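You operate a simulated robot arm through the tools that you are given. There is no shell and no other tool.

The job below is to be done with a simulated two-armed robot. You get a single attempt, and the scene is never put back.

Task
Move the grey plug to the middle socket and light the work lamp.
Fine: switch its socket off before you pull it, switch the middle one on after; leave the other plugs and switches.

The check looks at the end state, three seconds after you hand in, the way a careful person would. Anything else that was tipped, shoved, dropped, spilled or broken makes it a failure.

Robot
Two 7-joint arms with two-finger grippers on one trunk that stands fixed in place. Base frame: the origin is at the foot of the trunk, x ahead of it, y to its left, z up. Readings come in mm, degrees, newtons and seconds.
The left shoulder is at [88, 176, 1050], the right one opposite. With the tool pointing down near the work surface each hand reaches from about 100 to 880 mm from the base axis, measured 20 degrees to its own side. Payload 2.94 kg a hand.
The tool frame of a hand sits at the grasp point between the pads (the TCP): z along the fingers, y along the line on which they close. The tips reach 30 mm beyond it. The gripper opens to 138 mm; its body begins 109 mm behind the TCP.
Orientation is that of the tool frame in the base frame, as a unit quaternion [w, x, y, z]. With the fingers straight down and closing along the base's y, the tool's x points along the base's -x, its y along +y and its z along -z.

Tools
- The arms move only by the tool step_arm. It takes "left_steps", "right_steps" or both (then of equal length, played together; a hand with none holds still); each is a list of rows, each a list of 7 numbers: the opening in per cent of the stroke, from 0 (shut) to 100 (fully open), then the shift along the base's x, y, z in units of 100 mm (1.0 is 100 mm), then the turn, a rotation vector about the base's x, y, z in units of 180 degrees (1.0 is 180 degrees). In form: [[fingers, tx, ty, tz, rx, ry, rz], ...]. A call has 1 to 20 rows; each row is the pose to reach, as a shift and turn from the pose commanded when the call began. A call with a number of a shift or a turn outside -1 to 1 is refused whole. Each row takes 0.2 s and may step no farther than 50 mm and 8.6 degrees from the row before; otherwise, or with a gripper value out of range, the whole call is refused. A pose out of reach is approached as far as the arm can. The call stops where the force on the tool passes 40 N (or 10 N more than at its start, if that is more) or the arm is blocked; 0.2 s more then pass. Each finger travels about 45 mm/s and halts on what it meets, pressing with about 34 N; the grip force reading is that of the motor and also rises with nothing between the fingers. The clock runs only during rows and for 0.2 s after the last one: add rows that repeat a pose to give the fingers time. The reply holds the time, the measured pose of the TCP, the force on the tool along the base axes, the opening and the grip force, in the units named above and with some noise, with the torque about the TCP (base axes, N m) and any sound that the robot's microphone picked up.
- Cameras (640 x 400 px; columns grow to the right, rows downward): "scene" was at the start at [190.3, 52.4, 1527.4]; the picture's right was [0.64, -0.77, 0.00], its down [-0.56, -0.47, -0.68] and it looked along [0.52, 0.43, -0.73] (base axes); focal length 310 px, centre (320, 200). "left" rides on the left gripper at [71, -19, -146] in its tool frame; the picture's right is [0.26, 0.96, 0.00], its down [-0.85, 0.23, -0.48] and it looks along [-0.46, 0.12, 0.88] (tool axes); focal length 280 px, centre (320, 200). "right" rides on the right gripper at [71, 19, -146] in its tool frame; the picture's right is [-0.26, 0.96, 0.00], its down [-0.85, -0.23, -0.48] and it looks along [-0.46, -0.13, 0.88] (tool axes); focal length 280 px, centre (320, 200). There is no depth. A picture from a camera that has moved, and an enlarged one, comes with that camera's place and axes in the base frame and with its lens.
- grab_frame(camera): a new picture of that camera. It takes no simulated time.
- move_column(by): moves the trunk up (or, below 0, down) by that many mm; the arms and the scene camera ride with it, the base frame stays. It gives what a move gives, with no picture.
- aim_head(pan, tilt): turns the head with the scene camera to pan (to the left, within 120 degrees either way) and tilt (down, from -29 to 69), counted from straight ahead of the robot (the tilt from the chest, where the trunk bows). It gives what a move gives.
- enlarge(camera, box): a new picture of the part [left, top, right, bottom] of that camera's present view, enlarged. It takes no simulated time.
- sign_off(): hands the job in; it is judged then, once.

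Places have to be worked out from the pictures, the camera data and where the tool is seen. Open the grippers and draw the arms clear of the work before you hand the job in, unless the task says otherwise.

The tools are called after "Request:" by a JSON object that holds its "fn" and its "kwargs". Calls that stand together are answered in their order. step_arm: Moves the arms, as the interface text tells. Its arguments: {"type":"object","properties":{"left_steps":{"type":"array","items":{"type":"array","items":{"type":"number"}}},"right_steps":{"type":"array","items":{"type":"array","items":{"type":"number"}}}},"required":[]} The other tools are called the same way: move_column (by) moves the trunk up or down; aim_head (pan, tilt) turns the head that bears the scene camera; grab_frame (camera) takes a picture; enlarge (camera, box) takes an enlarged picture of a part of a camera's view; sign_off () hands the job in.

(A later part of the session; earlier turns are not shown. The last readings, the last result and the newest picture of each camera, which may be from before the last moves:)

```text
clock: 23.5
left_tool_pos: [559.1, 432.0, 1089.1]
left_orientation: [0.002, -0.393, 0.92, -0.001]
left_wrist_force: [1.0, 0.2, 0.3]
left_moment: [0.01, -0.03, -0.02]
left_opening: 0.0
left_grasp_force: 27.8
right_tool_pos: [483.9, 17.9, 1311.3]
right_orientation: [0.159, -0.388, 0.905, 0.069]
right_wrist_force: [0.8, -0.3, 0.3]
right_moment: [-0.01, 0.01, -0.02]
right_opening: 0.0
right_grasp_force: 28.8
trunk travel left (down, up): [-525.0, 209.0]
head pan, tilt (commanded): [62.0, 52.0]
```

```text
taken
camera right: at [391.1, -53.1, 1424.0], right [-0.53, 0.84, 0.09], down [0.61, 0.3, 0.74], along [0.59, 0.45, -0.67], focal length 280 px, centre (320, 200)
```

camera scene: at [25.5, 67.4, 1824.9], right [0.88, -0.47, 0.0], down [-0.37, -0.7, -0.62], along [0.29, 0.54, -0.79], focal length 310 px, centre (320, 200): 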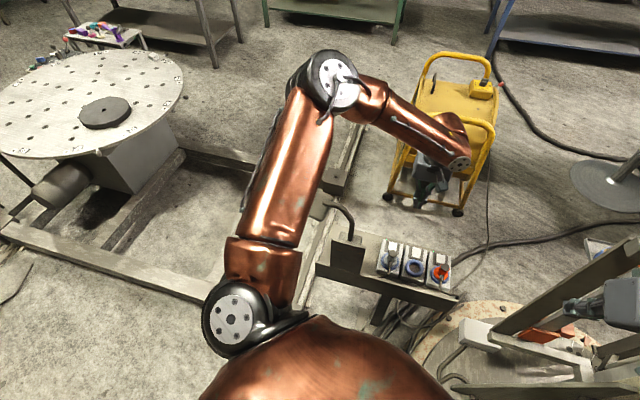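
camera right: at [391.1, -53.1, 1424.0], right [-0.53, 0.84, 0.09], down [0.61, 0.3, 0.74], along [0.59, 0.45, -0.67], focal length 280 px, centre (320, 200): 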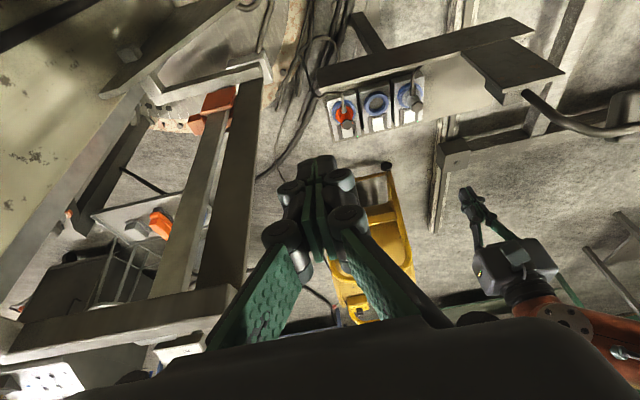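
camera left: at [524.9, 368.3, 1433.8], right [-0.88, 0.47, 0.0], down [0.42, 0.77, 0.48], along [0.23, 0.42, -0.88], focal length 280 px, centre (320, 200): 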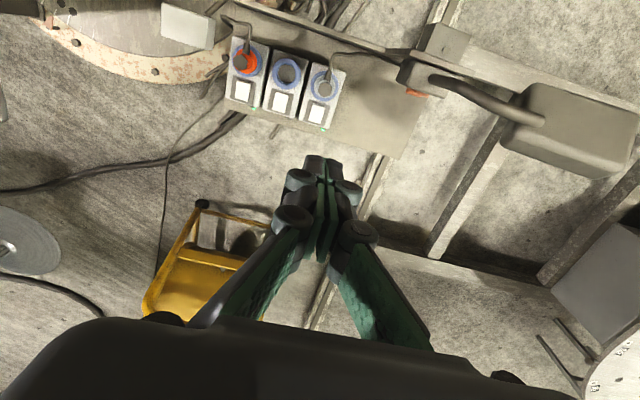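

The left forearm now hangs steeply from a high elbow (~z 1600), far from the lamp. I continue: shift over the grey switch (target about x 594, y 493) while descending to z≈889, then refine with the left camera.

Request:
{"fn": "step_arm", "kwargs": {"left_steps": [[0, 0.08, 0.15, -0.4, 0, 0, 0], [0, 0.16, 0.3, -0.8, 0, 0, 0], [0, 0.2, 0.35, -1.0, 0, 0, 0]]}}

Request:
{"fn": "step_arm", "kwargs": {"left_steps": [[0, 0.05, 0.1, -0.4, 0, 0, 0], [0, 0.1, 0.2, -0.8, 0, 0, 0], [0, 0.14, 0.26, -1.0, 0, 0, 0], [0, 0.14, 0.26, -1.0, 0, 0, 0]]}}

Request:
{"fn": "grab_frame", "kwargs": {"camera": "scene"}}

Request:
{"fn": "grab_frame", "kwargs": {"camera": "left"}}

Request:
{"fn": "grab_frame", "kwargs": {"camera": "right"}}

```text
clock: 24.3
left_tool_pos: [530.6, 467.1, 1039.7]
left_orientation: [0.001, -0.394, 0.919, 0.0]
left_wrist_force: [0.6, -0.2, 0.1]
left_moment: [0.04, 0.0, 0.02]
left_opening: 0.0
left_grasp_force: 28.7
left hand out of reach, approached as far as the arm can: row 1, 2, 3
right_tool_pos: [484.3, 18.3, 1310.1]
right_orientation: [0.159, -0.388, 0.905, 0.07]
right_wrist_force: [-0.1, -0.1, -0.1]
right_moment: [0.01, -0.02, 0.0]
right_opening: 0.0
right_grasp_force: 28.2
trunk travel left (down, up): [-525.0, 209.0]
head pan, tilt (commanded): [62.0, 52.0]
```

```text
clock: 25.3
left_tool_pos: [494.5, 489.0, 1000.8]
left_orientation: [0.0, -0.393, 0.919, -0.001]
left_wrist_force: [0.3, 0.1, -0.6]
left_moment: [0.0, 0.01, -0.01]
left_opening: 0.1
left_grasp_force: 28.3
left hand out of reach, approached as far as the arm can: row 1, 2, 3, 4
right_tool_pos: [484.1, 18.4, 1309.7]
right_orientation: [0.158, -0.388, 0.906, 0.069]
right_wrist_force: [-0.4, -0.3, -0.1]
right_moment: [-0.01, 0.02, -0.01]
right_opening: 0.0
right_grasp_force: 28.4
trunk travel left (down, up): [-525.0, 209.0]
head pan, tilt (commanded): [62.0, 52.0]
```

```text
taken
camera scene: at [25.6, 67.5, 1824.8], right [0.88, -0.47, 0.0], down [-0.37, -0.7, -0.62], along [0.29, 0.54, -0.79], focal length 310 px, centre (320, 200)
```

scene: 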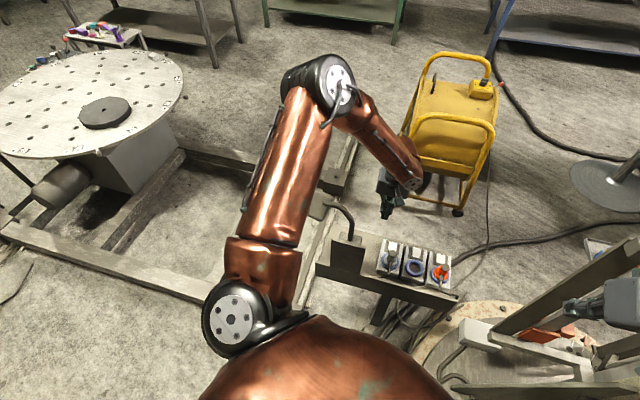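

```text
taken
camera left: at [459.6, 425.6, 1146.4], right [-0.88, 0.48, 0.0], down [0.42, 0.77, 0.48], along [0.23, 0.42, -0.88], focal length 280 px, centre (320, 200)
```

left: 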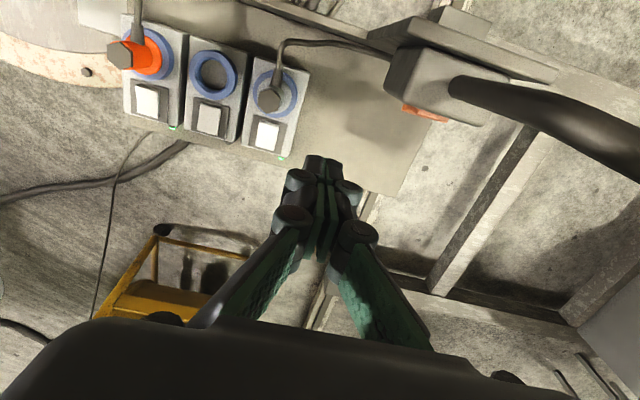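

```text
taken
camera right: at [391.2, -53.0, 1424.0], right [-0.53, 0.84, 0.09], down [0.61, 0.3, 0.74], along [0.59, 0.45, -0.67], focal length 280 px, centre (320, 200)
```

right: 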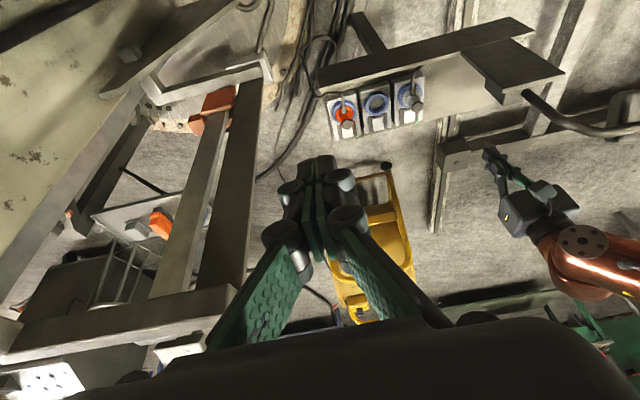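

With the trunk up, the left arm reaches a limit short of the target, so a lower trunk is needed. I first move the left hand away from the lamp (back to about (560,410,1130)), then lower the trunk by 200.

Request:
{"fn": "step_arm", "kwargs": {"left_steps": [[0, 0.1, -0.1, 0.4, 0, 0, 0], [0, 0.3, -0.3, 0.7, 0, 0, 0], [0, 0.5, -0.5, 1.0, 0, 0, 0], [0, 0.65, -0.75, 1.0, 0, 0, 0]]}}

Request:
{"fn": "step_arm", "kwargs": {"left_steps": [[0, 0, -0.1, 0.3, 0, 0, 0], [0, 0, -0.1, 0.5, 0, 0, 0]]}}

Request:
{"fn": "move_column", "kwargs": {"by": -200}}

Request:
{"fn": "grab_frame", "kwargs": {"camera": "scene"}}

Request:
{"fn": "grab_frame", "kwargs": {"camera": "right"}}

```text
clock: 26.3
left_tool_pos: [558.7, 413.9, 1098.9]
left_orientation: [0.0, -0.395, 0.919, 0.0]
left_wrist_force: [-0.2, 1.1, 0.7]
left_moment: [0.04, 0.04, -0.02]
left_opening: 0.0
left_grasp_force: 28.8
right_tool_pos: [484.9, 19.0, 1310.8]
right_orientation: [0.158, -0.389, 0.905, 0.069]
right_wrist_force: [0.2, 0.0, 0.0]
right_moment: [0.0, 0.02, 0.02]
right_opening: 0.1
right_grasp_force: 28.6
trunk travel left (down, up): [-525.0, 209.0]
head pan, tilt (commanded): [62.0, 52.0]
```

```text
clock: 26.9
left_tool_pos: [559.5, 405.0, 1150.4]
left_orientation: [0.0, -0.394, 0.919, 0.0]
left_wrist_force: [0.2, 0.6, 0.7]
left_moment: [0.03, 0.02, 0.01]
left_opening: 0.0
left_grasp_force: 28.9
right_tool_pos: [485.2, 18.7, 1310.9]
right_orientation: [0.159, -0.388, 0.905, 0.069]
right_wrist_force: [-0.8, -0.4, 0.7]
right_moment: [-0.01, 0.02, -0.03]
right_opening: 0.0
right_grasp_force: 28.5
trunk travel left (down, up): [-525.0, 209.0]
head pan, tilt (commanded): [62.0, 52.0]
```

```text
clock: 29.1
left_tool_pos: [560.2, 403.9, 950.0]
left_orientation: [0.0, -0.394, 0.919, 0.0]
left_wrist_force: [-0.5, 0.2, -0.1]
left_moment: [-0.01, -0.01, -0.01]
left_opening: 0.1
left_grasp_force: 28.8
right_tool_pos: [484.3, 18.1, 1111.3]
right_orientation: [0.158, -0.388, 0.905, 0.069]
right_wrist_force: [0.7, 0.1, -0.1]
right_moment: [0.01, 0.01, 0.01]
right_opening: 0.1
right_grasp_force: 29.0
trunk travel left (down, up): [-325.0, 409.0]
head pan, tilt (commanded): [62.0, 52.0]
```

```text
taken
camera scene: at [94.5, 67.2, 1624.6], right [0.88, -0.47, 0.0], down [-0.37, -0.7, -0.62], along [0.29, 0.54, -0.79], focal length 310 px, centre (320, 200)
```

scene: 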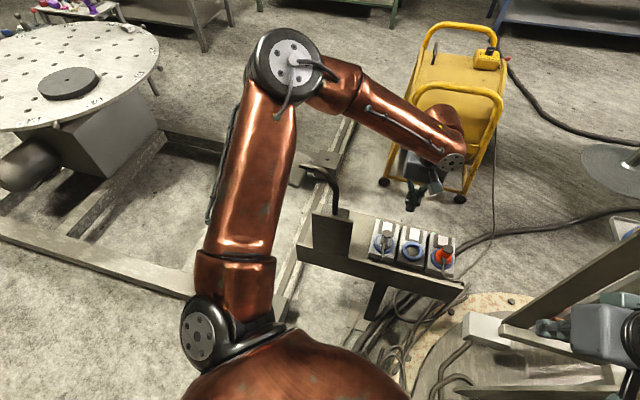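

```text
taken
camera right: at [391.1, -53.7, 1224.7], right [-0.53, 0.84, 0.09], down [0.61, 0.3, 0.74], along [0.59, 0.45, -0.67], focal length 280 px, centre (320, 200)
```

right: 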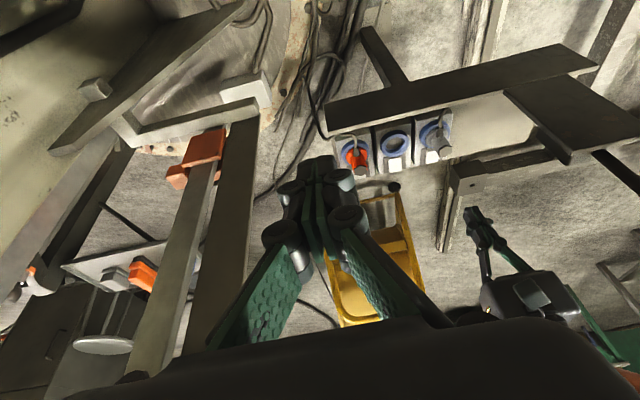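

At trunk +100 the elbow is still high (~z 1420) and the forearm is clear of the lamp by a wide margin. I move the left hand toward the spot above the grey switch again, at z≈870.

Request:
{"fn": "step_arm", "kwargs": {"left_steps": [[0, 0.1, 0.3, -0.2, 0, 0, 0], [0, 0.2, 0.6, -0.5, 0, 0, 0], [0, 0.34, 0.89, -0.8, 0, 0, 0], [0, 0.34, 0.89, -0.8, 0, 0, 0]]}}

Request:
{"fn": "grab_frame", "kwargs": {"camera": "scene"}}

Request:
{"fn": "grab_frame", "kwargs": {"camera": "left"}}

```text
clock: 30.1
left_tool_pos: [593.2, 492.6, 871.3]
left_orientation: [0.001, -0.393, 0.919, 0.001]
left_wrist_force: [-0.3, 0.9, 0.1]
left_moment: [0.03, -0.04, -0.01]
left_opening: 0.0
left_grasp_force: 28.2
right_tool_pos: [483.5, 16.0, 1111.6]
right_orientation: [0.159, -0.389, 0.905, 0.069]
right_wrist_force: [0.0, -0.5, -0.3]
right_moment: [0.03, -0.02, -0.01]
right_opening: 0.0
right_grasp_force: 28.6
trunk travel left (down, up): [-325.0, 409.0]
head pan, tilt (commanded): [62.0, 52.0]
```

```text
taken
camera scene: at [94.1, 66.4, 1624.6], right [0.88, -0.47, 0.0], down [-0.37, -0.7, -0.62], along [0.29, 0.54, -0.79], focal length 310 px, centre (320, 200)
```

scene: 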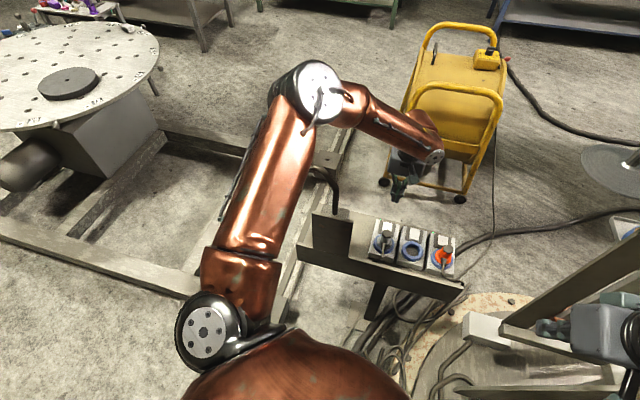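

```text
taken
camera left: at [558.1, 428.5, 1016.9], right [-0.88, 0.48, 0.0], down [0.42, 0.77, 0.48], along [0.23, 0.42, -0.88], focal length 280 px, centre (320, 200)
```

left: 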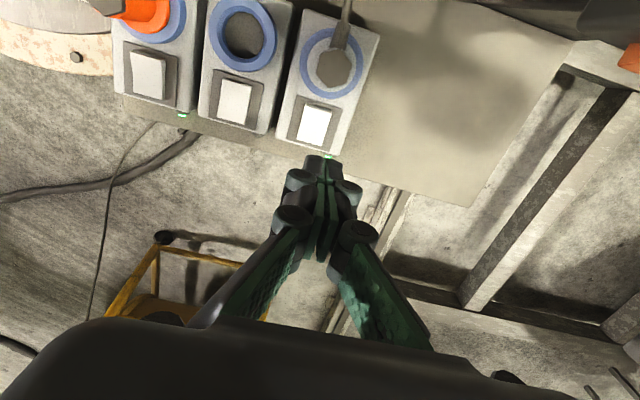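

Good: (593,493,871) reached. I go down another 100 mm to hover ~70 mm above the rocker and look closely.

Request:
{"fn": "step_arm", "kwargs": {"left_steps": [[0, 0, 0, -0.3, 0, 0, 0], [0, 0, 0, -0.6, 0, 0, 0], [0, 0, 0, -0.9, 0, 0, 0], [0, 0, 0, -1.0, 0, 0, 0], [0, 0, 0, -1.0, 0, 0, 0]]}}

Request:
{"fn": "grab_frame", "kwargs": {"camera": "scene"}}

Request:
{"fn": "grab_frame", "kwargs": {"camera": "left"}}

Request:
{"fn": "enlarge", "kwargs": {"camera": "scene", "box": [340, 130, 480, 290]}}

```text
clock: 31.2
left_tool_pos: [561.9, 493.6, 800.2]
left_orientation: [0.0, -0.395, 0.919, -0.001]
left_wrist_force: [0.4, 0.0, 0.2]
left_moment: [0.01, 0.0, -0.03]
left_opening: 0.0
left_grasp_force: 28.6
left hand out of reach, approached as far as the arm can: row 2, 3, 4, 5
right_tool_pos: [485.1, 17.4, 1110.1]
right_orientation: [0.159, -0.388, 0.905, 0.068]
right_wrist_force: [0.6, 0.1, -0.6]
right_moment: [-0.06, 0.01, -0.02]
right_opening: 0.0
right_grasp_force: 29.2
trunk travel left (down, up): [-325.0, 409.0]
head pan, tilt (commanded): [62.0, 52.0]
```

```text
taken
camera scene: at [95.4, 67.5, 1624.4], right [0.88, -0.47, 0.0], down [-0.37, -0.7, -0.62], along [0.29, 0.54, -0.79], focal length 310 px, centre (320, 200)
```

scene: 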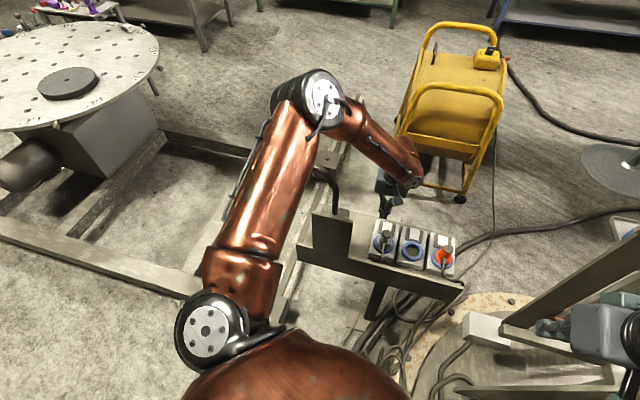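

```text
taken
camera left: at [526.9, 429.2, 946.9], right [-0.88, 0.47, 0.0], down [0.42, 0.77, 0.48], along [0.23, 0.42, -0.88], focal length 280 px, centre (320, 200)
```

left: 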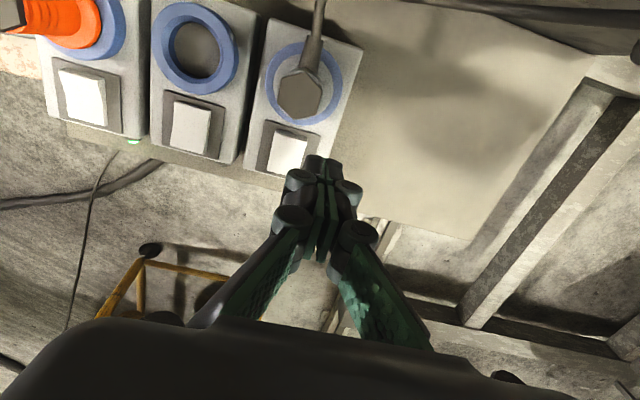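

```text
2.50 times, centred on (410, 210) of scene
camera zoom: at [95.4, 67.5, 1624.4], right [0.88, -0.47, 0.0], down [-0.37, -0.7, -0.62], along [0.29, 0.54, -0.79], focal length 776 px, centre (95, 175)
```

zoom: 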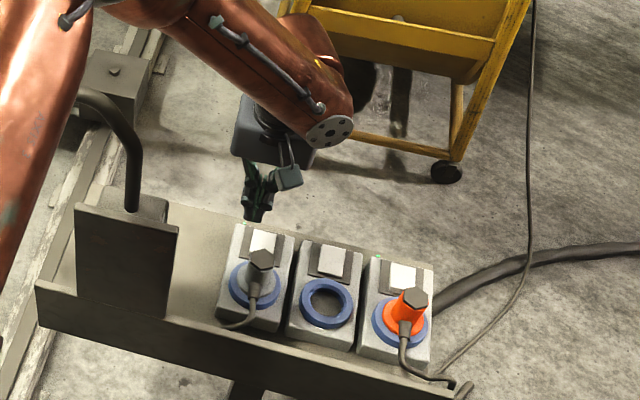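

The arm stops again short, with the elbow clearly not stretched, so a wrist-angle limit with the vertical tool seems to be the cause. I test by tilting the tool 15° the other way (fingers pointing slightly back toward the robot) and then commanding the target hover point.

Request:
{"fn": "step_arm", "kwargs": {"left_steps": [[0, 0, 0, 0.1, -0.03, 0.0287, 0], [0, 0, 0, 0.1, -0.0604, 0.0575, 0], [0, 0.15, 0, 0, -0.0604, 0.0575, 0], [0, 0.32, 0, -0.2, -0.0604, 0.0575, 0], [0, 0.32, 0, -0.4, -0.0604, 0.0575, 0]]}}

Request:
{"fn": "grab_frame", "kwargs": {"camera": "left"}}

Request:
{"fn": "grab_frame", "kwargs": {"camera": "scene"}}

```text
clock: 32.5
left_tool_pos: [525.5, 481.7, 825.8]
left_orientation: [-0.119, -0.392, 0.911, -0.051]
left_wrist_force: [0.3, -0.5, -0.1]
left_moment: [-0.01, -0.01, -0.04]
left_opening: 0.1
left_grasp_force: 28.5
left hand out of reach, approached as far as the arm can: row 1, 2, 3, 4, 5
right_tool_pos: [484.5, 17.7, 1110.4]
right_orientation: [0.158, -0.388, 0.906, 0.069]
right_wrist_force: [-1.2, 0.3, -0.7]
right_moment: [0.01, -0.01, 0.0]
right_opening: 0.0
right_grasp_force: 28.2
trunk travel left (down, up): [-325.0, 409.0]
head pan, tilt (commanded): [62.0, 52.0]
```

```text
taken
camera left: at [517.7, 447.5, 986.1], right [-0.87, 0.48, 0.07], down [0.48, 0.84, 0.24], along [0.06, 0.24, -0.97], focal length 280 px, centre (320, 200)
```

left: 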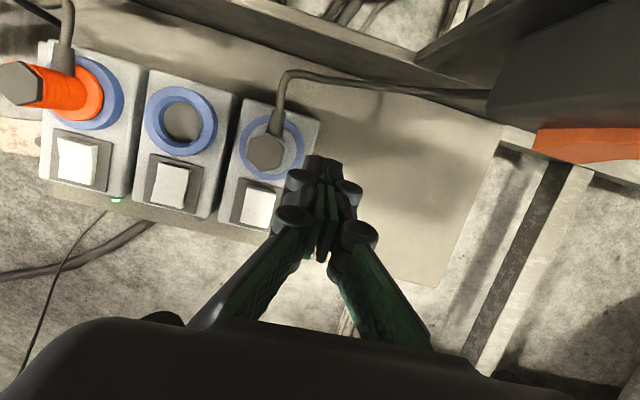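

```text
taken
camera scene: at [95.3, 67.6, 1624.4], right [0.88, -0.47, 0.0], down [-0.37, -0.7, -0.62], along [0.29, 0.54, -0.79], focal length 310 px, centre (320, 200)
```

scene: 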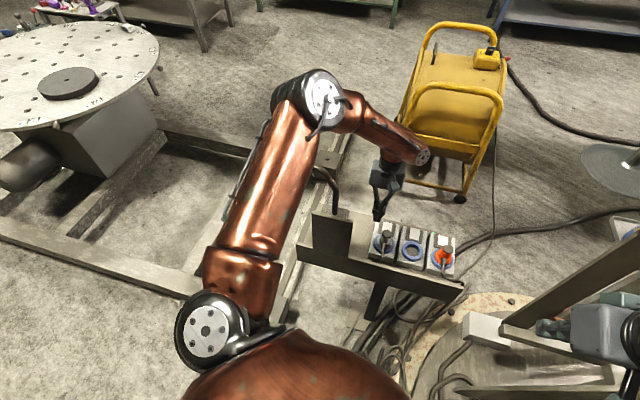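

Tilting didn't help — the wrist's position limit is the same — so maybe the yaw of the hand (46°) drives a joint to its limit. I'll lift a little, undo the tilt and turn the yaw back toward 0°, then probe the target again.

Request:
{"fn": "step_arm", "kwargs": {"left_steps": [[0, 0, 0, 0.2, 0.03, -0.0287, 0], [0, 0, 0, 0.4, 0.0604, -0.0575, 0], [0, 0, 0, 0.4, 0.0604, -0.0575, 0]]}}

Request:
{"fn": "step_arm", "kwargs": {"left_steps": [[0, 0.1, 0, 0, 0, 0, -0.045], [0, 0.2, 0, 0, 0, 0, -0.09], [0, 0.3, 0, 0, 0, 0, -0.135], [0, 0.4, 0, 0, 0, 0, -0.18], [0, 0.5, 0, 0, 0, 0, -0.225], [0, 0.6, 0.05, 0, 0, 0, -0.258]]}}

Request:
{"fn": "step_arm", "kwargs": {"left_steps": [[0, 0, 0, -0.3, 0, 0, 0], [0, 0, 0, -0.6, 0, 0, 0], [0, 0, 0, -0.8, 0, 0, 0]]}}

Request:
{"fn": "grab_frame", "kwargs": {"camera": "scene"}}

```text
clock: 33.2
left_tool_pos: [525.6, 482.2, 865.5]
left_orientation: [0.001, -0.394, 0.919, 0.0]
left_wrist_force: [-0.1, 0.7, -0.1]
left_moment: [0.0, -0.02, -0.03]
left_opening: 0.2
left_grasp_force: 28.4
right_tool_pos: [486.1, 19.3, 1110.4]
right_orientation: [0.16, -0.388, 0.905, 0.069]
right_wrist_force: [0.9, -0.7, 0.9]
right_moment: [0.01, -0.01, 0.0]
right_opening: 0.0
right_grasp_force: 28.7
trunk travel left (down, up): [-325.0, 409.0]
head pan, tilt (commanded): [62.0, 52.0]
```

```text
clock: 34.6
left_tool_pos: [584.6, 486.7, 864.7]
left_orientation: [0.0, 0.001, 1.0, 0.0]
left_wrist_force: [-0.2, 0.2, -0.6]
left_moment: [-0.02, -0.03, -0.01]
left_opening: 0.0
left_grasp_force: 28.6
right_tool_pos: [485.2, 18.5, 1110.9]
right_orientation: [0.158, -0.388, 0.905, 0.069]
right_wrist_force: [0.0, 0.1, -0.4]
right_moment: [0.0, -0.01, -0.01]
right_opening: 0.0
right_grasp_force: 28.3
trunk travel left (down, up): [-325.0, 409.0]
head pan, tilt (commanded): [62.0, 52.0]
```

```text
clock: 35.5
left_tool_pos: [564.9, 486.6, 803.3]
left_orientation: [0.001, 0.0, 1.0, 0.0]
left_wrist_force: [-0.6, 1.1, 0.0]
left_moment: [0.0, -0.02, -0.01]
left_opening: 0.1
left_grasp_force: 28.6
left hand out of reach, approached as far as the arm can: row 2, 3
right_tool_pos: [486.7, 18.9, 1110.1]
right_orientation: [0.158, -0.388, 0.905, 0.069]
right_wrist_force: [0.0, -0.4, -0.7]
right_moment: [-0.01, 0.03, -0.03]
right_opening: 0.0
right_grasp_force: 28.1
trunk travel left (down, up): [-325.0, 409.0]
head pan, tilt (commanded): [62.0, 52.0]
```

```text
taken
camera scene: at [95.8, 67.6, 1624.3], right [0.88, -0.47, 0.0], down [-0.37, -0.7, -0.62], along [0.29, 0.54, -0.79], focal length 310 px, centre (320, 200)
```

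scene: 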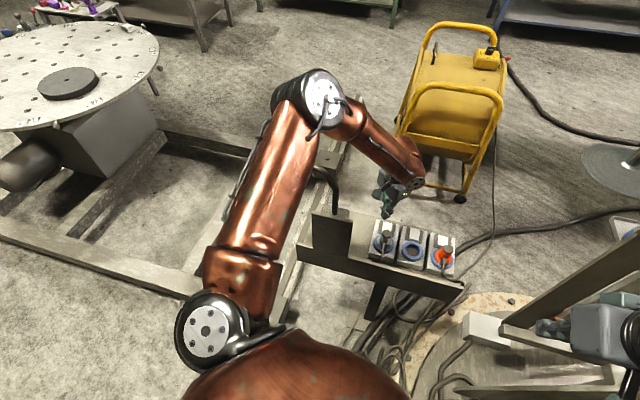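

Yaw isn't the cause; the limit is the wrist's distance from the shoulder, and lowering the trunk brings the shoulder both lower and forward. I raise both hands first, then lower the trunk 100 mm (back to its starting height).

Request:
{"fn": "step_arm", "kwargs": {"left_steps": [[0, 0, 0, 0.3, 0, 0, 0.04], [0, 0, -0.1, 0.6, 0, 0, 0.08], [0, 0, -0.2, 0.9, 0, 0, 0.12], [0, 0, -0.2, 1.0, 0, 0, 0.16], [0, 0, -0.2, 1.0, 0, 0, 0.2], [0, 0, -0.2, 1.0, 0, 0, 0.24], [0, 0, -0.2, 1.0, 0, 0, 0.258]], "right_steps": [[0, 0, 0, 0.3, 0, 0, 0], [0, 0, 0, 0.6, 0, 0, 0], [0, 0, 0, 0.9, 0, 0, 0], [0, 0, 0, 1.0, 0, 0, 0], [0, 0, 0, 1.0, 0, 0, 0], [0, 0, 0, 1.0, 0, 0, 0], [0, 0, 0, 1.0, 0, 0, 0]]}}

Request:
{"fn": "step_arm", "kwargs": {"left_steps": [[0, 0, 0, 0.3, 0, 0, 0], [0, 0, 0, 0.5, 0, 0, 0]]}}

Request:
{"fn": "move_column", "kwargs": {"by": -100}}

Request:
{"fn": "grab_frame", "kwargs": {"camera": "scene"}}

Request:
{"fn": "grab_frame", "kwargs": {"camera": "right"}}

```text
clock: 37.0
left_tool_pos: [563.9, 466.2, 902.7]
left_orientation: [0.0, -0.395, 0.919, -0.001]
left_wrist_force: [0.8, 0.3, -0.2]
left_moment: [0.03, -0.01, 0.01]
left_opening: 0.1
left_grasp_force: 28.8
right_tool_pos: [484.4, 18.8, 1209.8]
right_orientation: [0.158, -0.388, 0.905, 0.069]
right_wrist_force: [-0.9, -0.8, -1.1]
right_moment: [0.01, 0.0, 0.02]
right_opening: 0.0
right_grasp_force: 28.4
trunk travel left (down, up): [-325.0, 409.0]
head pan, tilt (commanded): [62.0, 52.0]
```

```text
clock: 37.6
left_tool_pos: [563.5, 466.3, 952.8]
left_orientation: [0.0, -0.395, 0.919, 0.001]
left_wrist_force: [0.3, -0.2, -0.6]
left_moment: [0.01, -0.02, 0.01]
left_opening: 0.1
left_grasp_force: 28.4
right_tool_pos: [485.2, 17.9, 1211.4]
right_orientation: [0.159, -0.388, 0.905, 0.069]
right_wrist_force: [0.5, 0.1, 0.0]
right_moment: [0.02, 0.03, 0.0]
right_opening: 0.3
right_grasp_force: 28.1
trunk travel left (down, up): [-325.0, 409.0]
head pan, tilt (commanded): [62.0, 52.0]
```

```text
clock: 39.0
left_tool_pos: [564.0, 467.0, 854.9]
left_orientation: [0.001, -0.394, 0.919, -0.001]
left_wrist_force: [-0.6, -0.6, -0.1]
left_moment: [-0.02, -0.01, 0.0]
left_opening: 0.2
left_grasp_force: 28.3
right_tool_pos: [484.9, 17.4, 1112.2]
right_orientation: [0.16, -0.388, 0.905, 0.069]
right_wrist_force: [0.0, -0.4, -0.5]
right_moment: [0.01, -0.02, 0.01]
right_opening: 0.0
right_grasp_force: 28.2
trunk travel left (down, up): [-225.0, 509.0]
head pan, tilt (commanded): [62.0, 52.0]
```

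```text
taken
camera scene: at [163.1, 67.3, 1521.1], right [0.88, -0.47, 0.0], down [-0.37, -0.7, -0.62], along [0.29, 0.54, -0.79], focal length 310 px, centre (320, 200)
```

scene: 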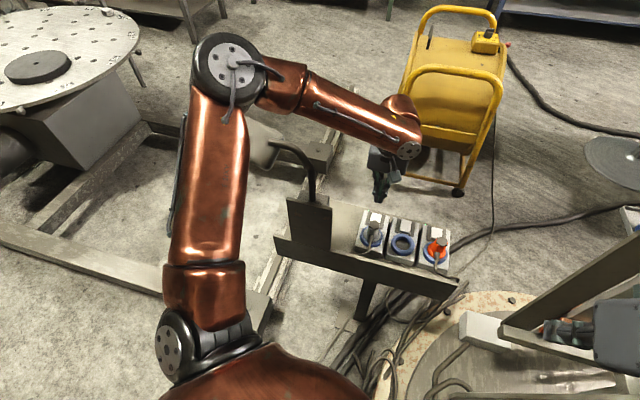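

```text
taken
camera right: at [390.7, -53.5, 1224.9], right [-0.53, 0.84, 0.09], down [0.6, 0.3, 0.74], along [0.59, 0.45, -0.67], focal length 280 px, centre (320, 200)
```

right: 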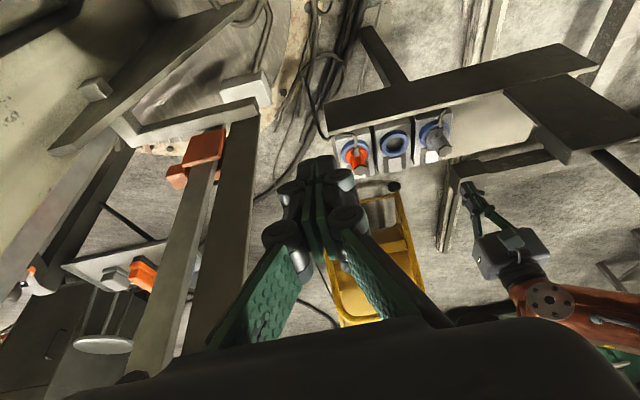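

Trunk back at 0; the left forearm runs from about (250,455,1300) to (564,467,1060), some 150+ mm above the gooseneck. I move to hover over the grey switch's socket-side half at z 770.

Request:
{"fn": "step_arm", "kwargs": {"left_steps": [[0, 0.15, 0.13, -0.2, 0, 0, 0], [0, 0.303, 0.263, -0.5, 0, 0, 0], [0, 0.303, 0.263, -0.8, 0, 0, 0], [0, 0.303, 0.263, -0.85, 0, 0, 0], [0, 0.303, 0.263, -0.85, 0, 0, 0]]}}

Request:
{"fn": "grab_frame", "kwargs": {"camera": "scene"}}

Request:
{"fn": "grab_frame", "kwargs": {"camera": "left"}}

Request:
{"fn": "enlarge", "kwargs": {"camera": "left", "box": [200, 0, 440, 190]}}

```text
clock: 40.2
left_tool_pos: [595.7, 493.5, 768.2]
left_orientation: [0.001, -0.394, 0.919, 0.0]
left_wrist_force: [-0.4, 0.3, -0.2]
left_moment: [-0.03, 0.03, 0.0]
left_opening: 0.0
left_grasp_force: 28.3
right_tool_pos: [485.4, 17.4, 1111.1]
right_orientation: [0.158, -0.388, 0.905, 0.069]
right_wrist_force: [-0.4, 0.7, 0.7]
right_moment: [-0.01, 0.0, 0.02]
right_opening: 0.1
right_grasp_force: 28.7
trunk travel left (down, up): [-225.0, 509.0]
head pan, tilt (commanded): [62.0, 52.0]
```

```text
taken
camera scene: at [164.3, 67.7, 1520.7], right [0.88, -0.47, 0.0], down [-0.37, -0.7, -0.62], along [0.29, 0.54, -0.79], focal length 310 px, centre (320, 200)
```

scene: 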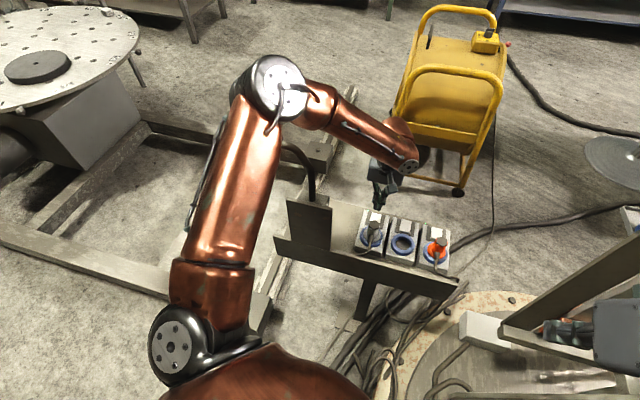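

```text
taken
camera left: at [560.2, 429.4, 914.3], right [-0.88, 0.48, 0.0], down [0.42, 0.77, 0.48], along [0.23, 0.42, -0.88], focal length 280 px, centre (320, 200)
```

left: 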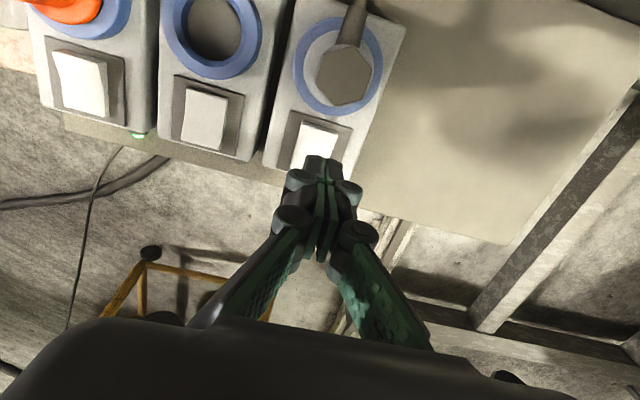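

```text
2.11 times, centred on (320, 95) of left
camera zoom: at [560.2, 429.4, 914.3], right [-0.88, 0.48, 0.0], down [0.42, 0.77, 0.48], along [0.23, 0.42, -0.88], focal length 590 px, centre (320, 421)
```

zoom: 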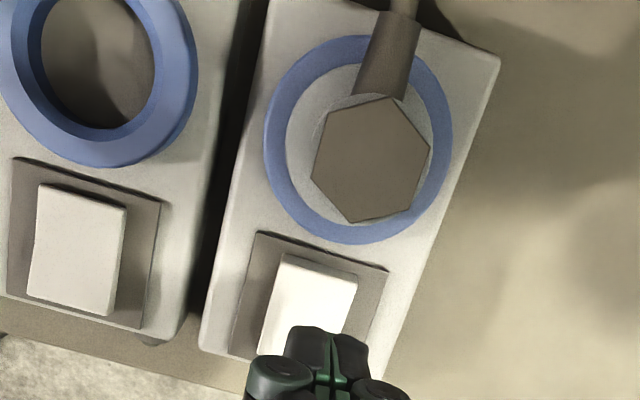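

The tip hovers above the grey rocker; the rocker's raised socket-side edge is at about (588,483), so I aim the tip at (594.7,489.2). I'll descend slowly with small rows so the force limit catches contact.

Request:
{"fn": "step_arm", "kwargs": {"left_steps": [[0, 0.004, -0.038, -0.35, 0, 0, 0], [0, 0.004, -0.038, -0.6, 0, 0, 0], [0, 0.004, -0.038, -0.7, 0, 0, 0], [0, 0.004, -0.038, -0.75, 0, 0, 0], [0, 0.004, -0.038, -0.78, 0, 0, 0], [0, 0.004, -0.038, -0.81, 0, 0, 0], [0, 0.004, -0.038, -0.84, 0, 0, 0], [0, 0.004, -0.038, -0.86, 0, 0, 0]]}}

Request:
{"fn": "enlarge", "kwargs": {"camera": "left", "box": [200, 0, 440, 190]}}

Request:
{"fn": "enlarge", "kwargs": {"camera": "scene", "box": [320, 130, 460, 290]}}

```text
clock: 41.8
left_tool_pos: [595.3, 488.7, 691.6]
left_orientation: [0.004, -0.395, 0.919, 0.001]
left_wrist_force: [-14.6, -1.8, 30.2]
left_moment: [0.23, 0.16, 0.07]
left_opening: 6.1
left_grasp_force: 28.3
right_tool_pos: [481.4, 16.5, 1112.1]
right_orientation: [0.16, -0.388, 0.905, 0.07]
right_wrist_force: [-0.3, -0.2, -0.5]
right_moment: [-0.04, 0.0, 0.02]
right_opening: 0.0
right_grasp_force: 28.1
trunk travel left (down, up): [-225.0, 509.0]
head pan, tilt (commanded): [62.0, 52.0]
stopped in row 8 (left hand): the force on the tool passed its limit at 44 N (the readings are from after the stop); the commanded pose is now the measured one
```

```text
2.11 times, centred on (320, 95) of left
camera zoom: at [559.3, 424.3, 837.5], right [-0.88, 0.47, -0.01], down [0.41, 0.77, 0.48], along [0.23, 0.42, -0.88], focal length 590 px, centre (320, 421)
```

zoom: 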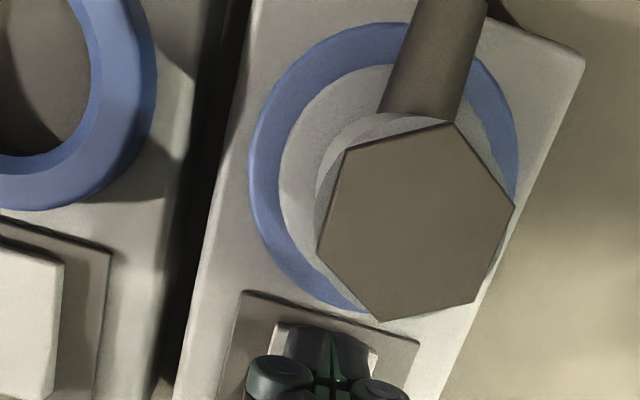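

```text
2.50 times, centred on (390, 210) of scene
camera zoom: at [159.6, 64.9, 1521.7], right [0.88, -0.47, 0.0], down [-0.37, -0.7, -0.62], along [0.29, 0.55, -0.79], focal length 776 px, centre (145, 175)
```

zoom: 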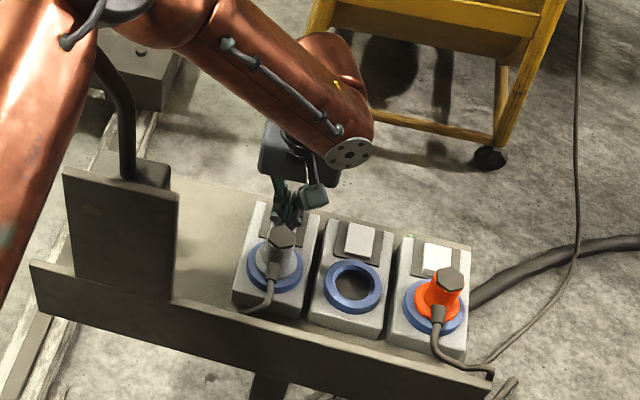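

Contact at tip z≈661 with 44 N; no click reported. I lift 60 mm and move outward to see the rocker and its LED.

Request:
{"fn": "step_arm", "kwargs": {"left_steps": [[0, 0, 0, 0.2, 0, 0, 0], [0, 0, 0, 0.5, 0, 0, 0], [0, 0, 0, 0.8, 0, 0, 0], [0, 0, 0, 0.8, 0, 0, 0]]}}

Request:
{"fn": "enlarge", "kwargs": {"camera": "left", "box": [200, 0, 440, 190]}}

Request:
{"fn": "enlarge", "kwargs": {"camera": "scene", "box": [350, 190, 450, 270]}}

Request:
{"fn": "enlarge", "kwargs": {"camera": "right", "box": [320, 90, 480, 200]}}

```text
clock: 42.8
left_tool_pos: [597.0, 489.1, 764.9]
left_orientation: [0.002, -0.394, 0.919, 0.0]
left_wrist_force: [-0.5, -0.2, -0.2]
left_moment: [0.0, -0.02, -0.02]
left_opening: 0.0
left_grasp_force: 28.6
right_tool_pos: [485.4, 17.1, 1110.7]
right_orientation: [0.158, -0.388, 0.905, 0.069]
right_wrist_force: [-0.3, -0.1, 0.9]
right_moment: [-0.03, 0.04, 0.03]
right_opening: 0.1
right_grasp_force: 28.2
trunk travel left (down, up): [-225.0, 509.0]
head pan, tilt (commanded): [62.0, 52.0]
```

```text
2.11 times, centred on (320, 95) of left
camera zoom: at [561.5, 425.4, 911.3], right [-0.88, 0.48, 0.0], down [0.42, 0.77, 0.48], along [0.23, 0.42, -0.88], focal length 590 px, centre (320, 421)
```

zoom: 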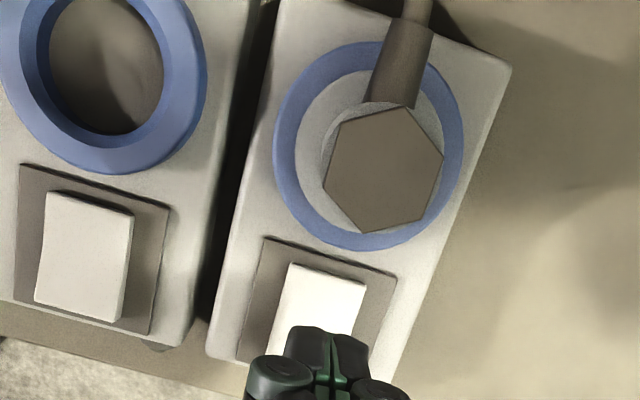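

```text
5.00 times, centred on (400, 230) of scene
camera zoom: at [164.4, 67.6, 1520.7], right [0.88, -0.47, 0.0], down [-0.37, -0.7, -0.62], along [0.29, 0.54, -0.79], focal length 1551 px, centre (-80, 50)
```

zoom: 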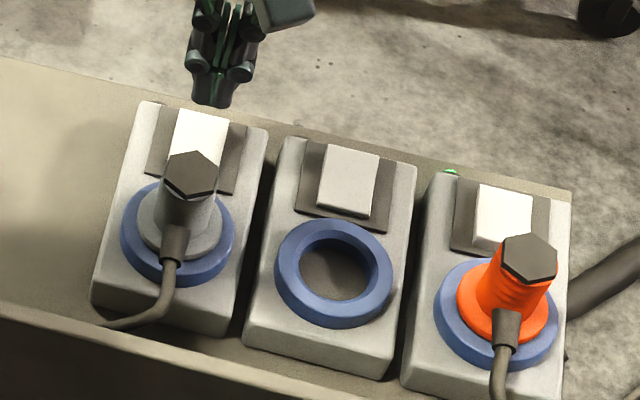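

```text
3.64 times, centred on (400, 145) of right
camera zoom: at [392.0, -53.3, 1223.9], right [-0.53, 0.84, 0.09], down [0.61, 0.3, 0.74], along [0.59, 0.45, -0.67], focal length 1020 px, centre (29, 400)
```

zoom: 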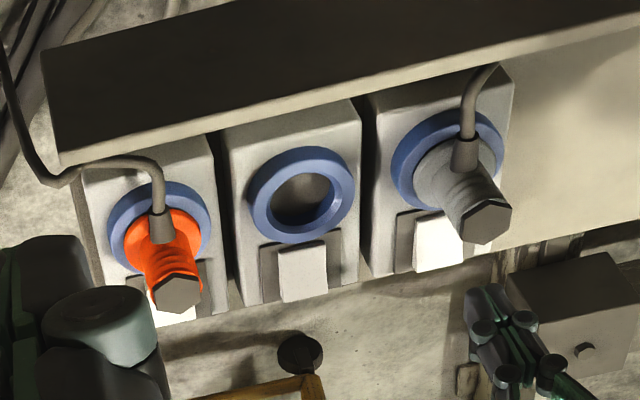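

The grey socket's green LED no longer shows in the scene view. I'll raise the hand and back it off to confirm the rocker state from the left camera.

Request:
{"fn": "step_arm", "kwargs": {"left_steps": [[0, 0, 0, 0.4, 0, 0, 0], [20, -0.15, -0.15, 0.6, 0, 0, 0], [40, -0.3, -0.3, 0.6, 0, 0, 0], [55, -0.44, -0.43, 0.6, 0, 0, 0], [55, -0.44, -0.43, 0.6, 0, 0, 0]]}}

Request:
{"fn": "grab_frame", "kwargs": {"camera": "left"}}

Request:
{"fn": "enlarge", "kwargs": {"camera": "left", "box": [220, 60, 420, 200]}}

Request:
{"fn": "grab_frame", "kwargs": {"camera": "scene"}}

```text
clock: 44.0
left_tool_pos: [553.3, 446.5, 825.5]
left_orientation: [0.002, -0.395, 0.919, 0.0]
left_wrist_force: [0.6, -0.6, 0.2]
left_moment: [0.0, -0.02, 0.0]
left_opening: 75.9
left_grasp_force: 0.2
right_tool_pos: [485.1, 18.0, 1110.8]
right_orientation: [0.159, -0.388, 0.905, 0.068]
right_wrist_force: [1.3, -0.6, 0.8]
right_moment: [-0.02, 0.01, -0.01]
right_opening: 0.0
right_grasp_force: 28.1
trunk travel left (down, up): [-225.0, 509.0]
head pan, tilt (commanded): [62.0, 52.0]
```

```text
taken
camera left: at [517.8, 382.3, 972.7], right [-0.88, 0.47, 0.0], down [0.42, 0.77, 0.48], along [0.23, 0.42, -0.88], focal length 280 px, centre (320, 200)
```

left: 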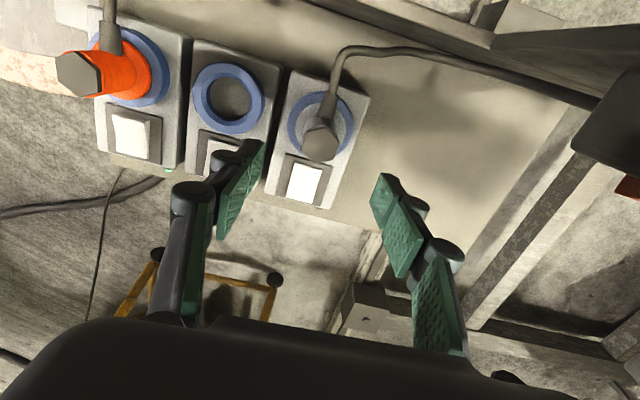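

```text
2.86 times, centred on (320, 130) of left
camera zoom: at [517.8, 382.3, 972.7], right [-0.88, 0.47, 0.0], down [0.42, 0.77, 0.48], along [0.23, 0.42, -0.88], focal length 801 px, centre (320, 400)
```

zoom: 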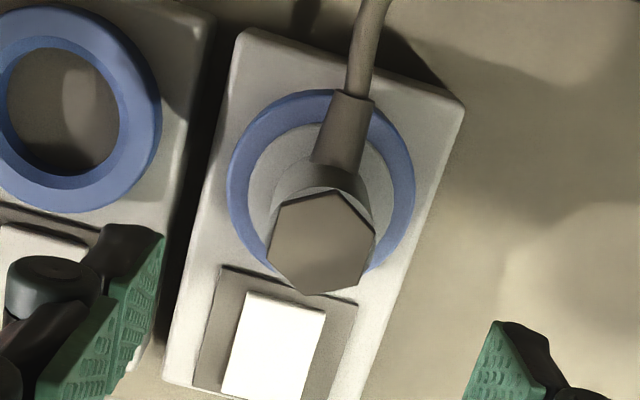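

```text
taken
camera scene: at [164.6, 67.8, 1520.6], right [0.88, -0.47, 0.0], down [-0.37, -0.7, -0.62], along [0.29, 0.54, -0.79], focal length 310 px, centre (320, 200)
```

scene: 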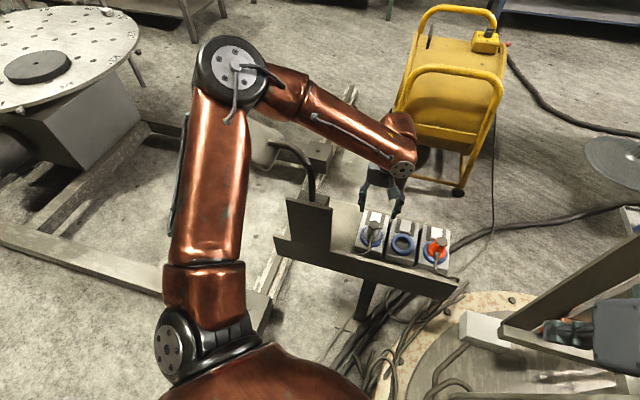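

The grey socket's LED is out and its rocker has flipped to "off". The plug axis is at about (553.5,447), directly under the hand. I descend with the gripper open to straddle the plug along the row.

Request:
{"fn": "step_arm", "kwargs": {"left_steps": [[55, 0, 0.005, -0.3, 0, 0, 0], [55, 0, 0.005, -0.6, 0, 0, 0], [55, 0, 0.005, -0.75, 0, 0, 0], [55, 0, 0.005, -0.75, 0, 0, 0]]}}

Request:
{"fn": "grab_frame", "kwargs": {"camera": "left"}}

Request:
{"fn": "enlarge", "kwargs": {"camera": "scene", "box": [330, 140, 450, 270]}}

Request:
{"fn": "enlarge", "kwargs": {"camera": "right", "box": [360, 90, 520, 200]}}

```text
clock: 45.0
left_tool_pos: [554.0, 447.1, 752.4]
left_orientation: [0.003, -0.394, 0.919, 0.0]
left_wrist_force: [-0.7, -1.0, 0.1]
left_moment: [0.01, -0.01, 0.02]
left_opening: 75.9
left_grasp_force: 0.1
right_tool_pos: [485.4, 17.5, 1111.3]
right_orientation: [0.159, -0.387, 0.905, 0.069]
right_wrist_force: [0.3, -0.1, -0.2]
right_moment: [-0.02, 0.0, -0.03]
right_opening: 0.3
right_grasp_force: 28.5
trunk travel left (down, up): [-225.0, 509.0]
head pan, tilt (commanded): [62.0, 52.0]
```

```text
taken
camera left: at [517.5, 383.1, 898.1], right [-0.88, 0.48, 0.0], down [0.42, 0.77, 0.48], along [0.23, 0.42, -0.88], focal length 280 px, centre (320, 200)
```

left: 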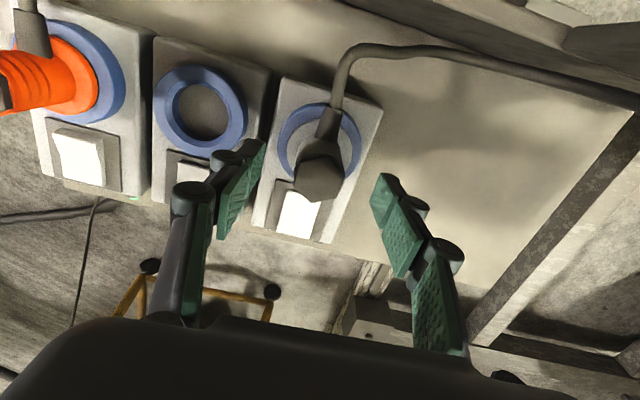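

```text
3.08 times, centred on (390, 205) of scene
camera zoom: at [164.0, 67.5, 1520.8], right [0.88, -0.47, 0.0], down [-0.37, -0.7, -0.62], along [0.29, 0.54, -0.79], focal length 955 px, centre (105, 185)
```

zoom: 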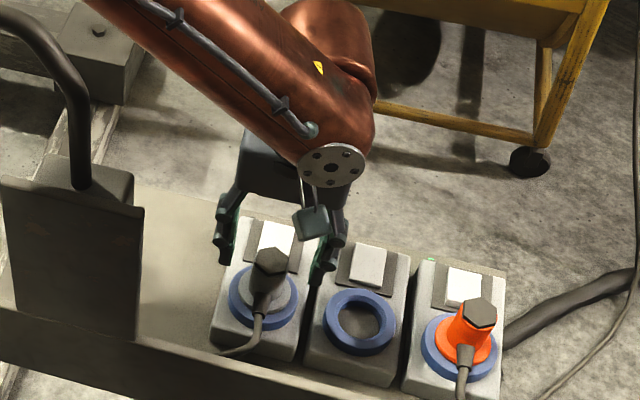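

```text
3.64 times, centred on (440, 145) of right
camera zoom: at [391.7, -53.4, 1224.1], right [-0.53, 0.84, 0.09], down [0.61, 0.3, 0.74], along [0.59, 0.45, -0.67], focal length 1020 px, centre (-116, 400)
```

zoom: 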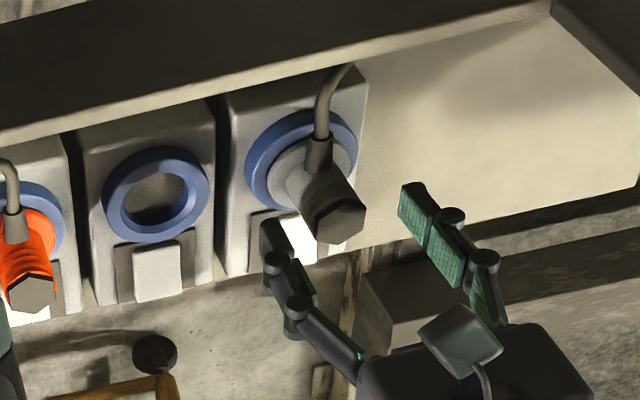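

The plug is centred between the fingers. I lower to TCP z≈706 (tips ≈676, just above the flange) and close gently, giving the fingers time.

Request:
{"fn": "step_arm", "kwargs": {"left_steps": [[55, 0, 0, -0.2, 0, 0, 0], [55, 0, 0, -0.4, 0, 0, 0], [55, 0, 0, -0.45, 0, 0, 0], [55, 0, 0, -0.45, 0, 0, 0]]}}

Request:
{"fn": "grab_frame", "kwargs": {"camera": "left"}}

Request:
{"fn": "enlarge", "kwargs": {"camera": "right", "box": [360, 90, 520, 200]}}

```text
clock: 46.0
left_tool_pos: [553.6, 447.5, 706.7]
left_orientation: [0.002, -0.394, 0.919, 0.0]
left_wrist_force: [-0.1, -0.5, 0.1]
left_moment: [-0.03, 0.02, -0.03]
left_opening: 75.8
left_grasp_force: 0.1
right_tool_pos: [485.1, 16.8, 1111.4]
right_orientation: [0.159, -0.388, 0.905, 0.069]
right_wrist_force: [0.2, 0.0, 0.2]
right_moment: [-0.01, -0.03, 0.01]
right_opening: 0.0
right_grasp_force: 28.4
trunk travel left (down, up): [-225.0, 509.0]
head pan, tilt (commanded): [62.0, 52.0]
```

```text
taken
camera left: at [517.7, 383.2, 853.0], right [-0.88, 0.48, 0.0], down [0.42, 0.77, 0.48], along [0.23, 0.42, -0.88], focal length 280 px, centre (320, 200)
```

left: 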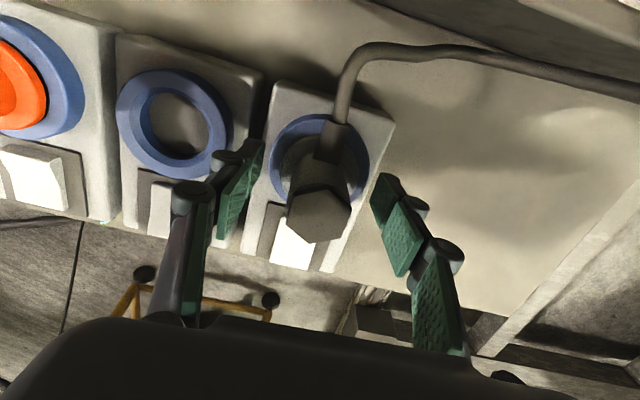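

```text
3.64 times, centred on (440, 145) of right
camera zoom: at [391.8, -53.3, 1224.0], right [-0.53, 0.84, 0.09], down [0.61, 0.3, 0.74], along [0.59, 0.45, -0.67], focal length 1020 px, centre (-116, 400)
```

zoom: 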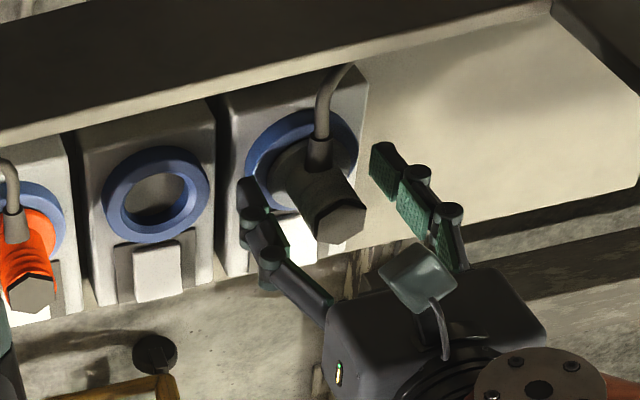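

Fingers straddle the plug evenly. Now I close on it.

Request:
{"fn": "step_arm", "kwargs": {"left_steps": [[30, 0, 0, 0, 0, 0, 0], [10, 0, 0, 0, 0, 0, 0], [0, 0, 0, 0, 0, 0, 0], [0, 0, 0, 0, 0, 0, 0], [0, 0, 0, 0, 0, 0, 0]]}}

Request:
{"fn": "grab_frame", "kwargs": {"camera": "left"}}

Request:
{"fn": "enlarge", "kwargs": {"camera": "right", "box": [360, 90, 520, 200]}}

```text
clock: 47.2
left_tool_pos: [553.5, 446.3, 707.0]
left_orientation: [0.003, -0.393, 0.919, -0.001]
left_wrist_force: [0.3, -0.6, 0.4]
left_moment: [0.03, -0.01, 0.0]
left_opening: 52.8
left_grasp_force: 34.1
right_tool_pos: [485.4, 17.1, 1110.5]
right_orientation: [0.159, -0.388, 0.905, 0.069]
right_wrist_force: [-0.1, 0.6, 0.4]
right_moment: [-0.02, 0.01, 0.02]
right_opening: 0.0
right_grasp_force: 28.4
trunk travel left (down, up): [-225.0, 509.0]
head pan, tilt (commanded): [62.0, 52.0]
```

```text
taken
camera left: at [517.7, 383.2, 853.3], right [-0.88, 0.48, 0.0], down [0.42, 0.77, 0.48], along [0.23, 0.42, -0.88], focal length 280 px, centre (320, 200)
```

left: 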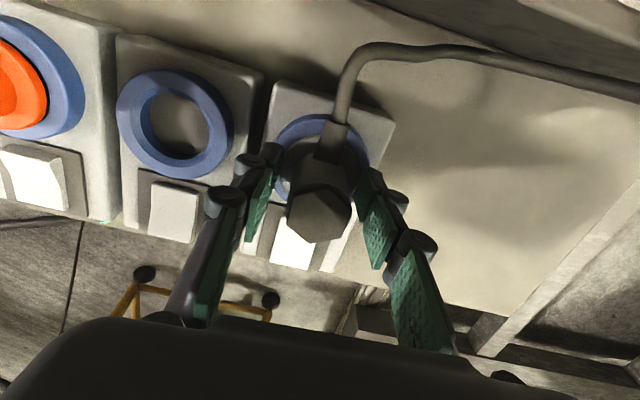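

```text
3.64 times, centred on (440, 145) of right
camera zoom: at [391.8, -53.4, 1224.0], right [-0.53, 0.84, 0.09], down [0.61, 0.3, 0.74], along [0.59, 0.45, -0.67], focal length 1020 px, centre (-116, 400)
```

zoom: 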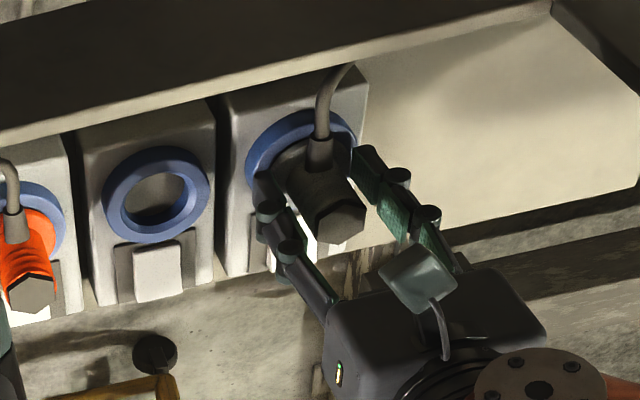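

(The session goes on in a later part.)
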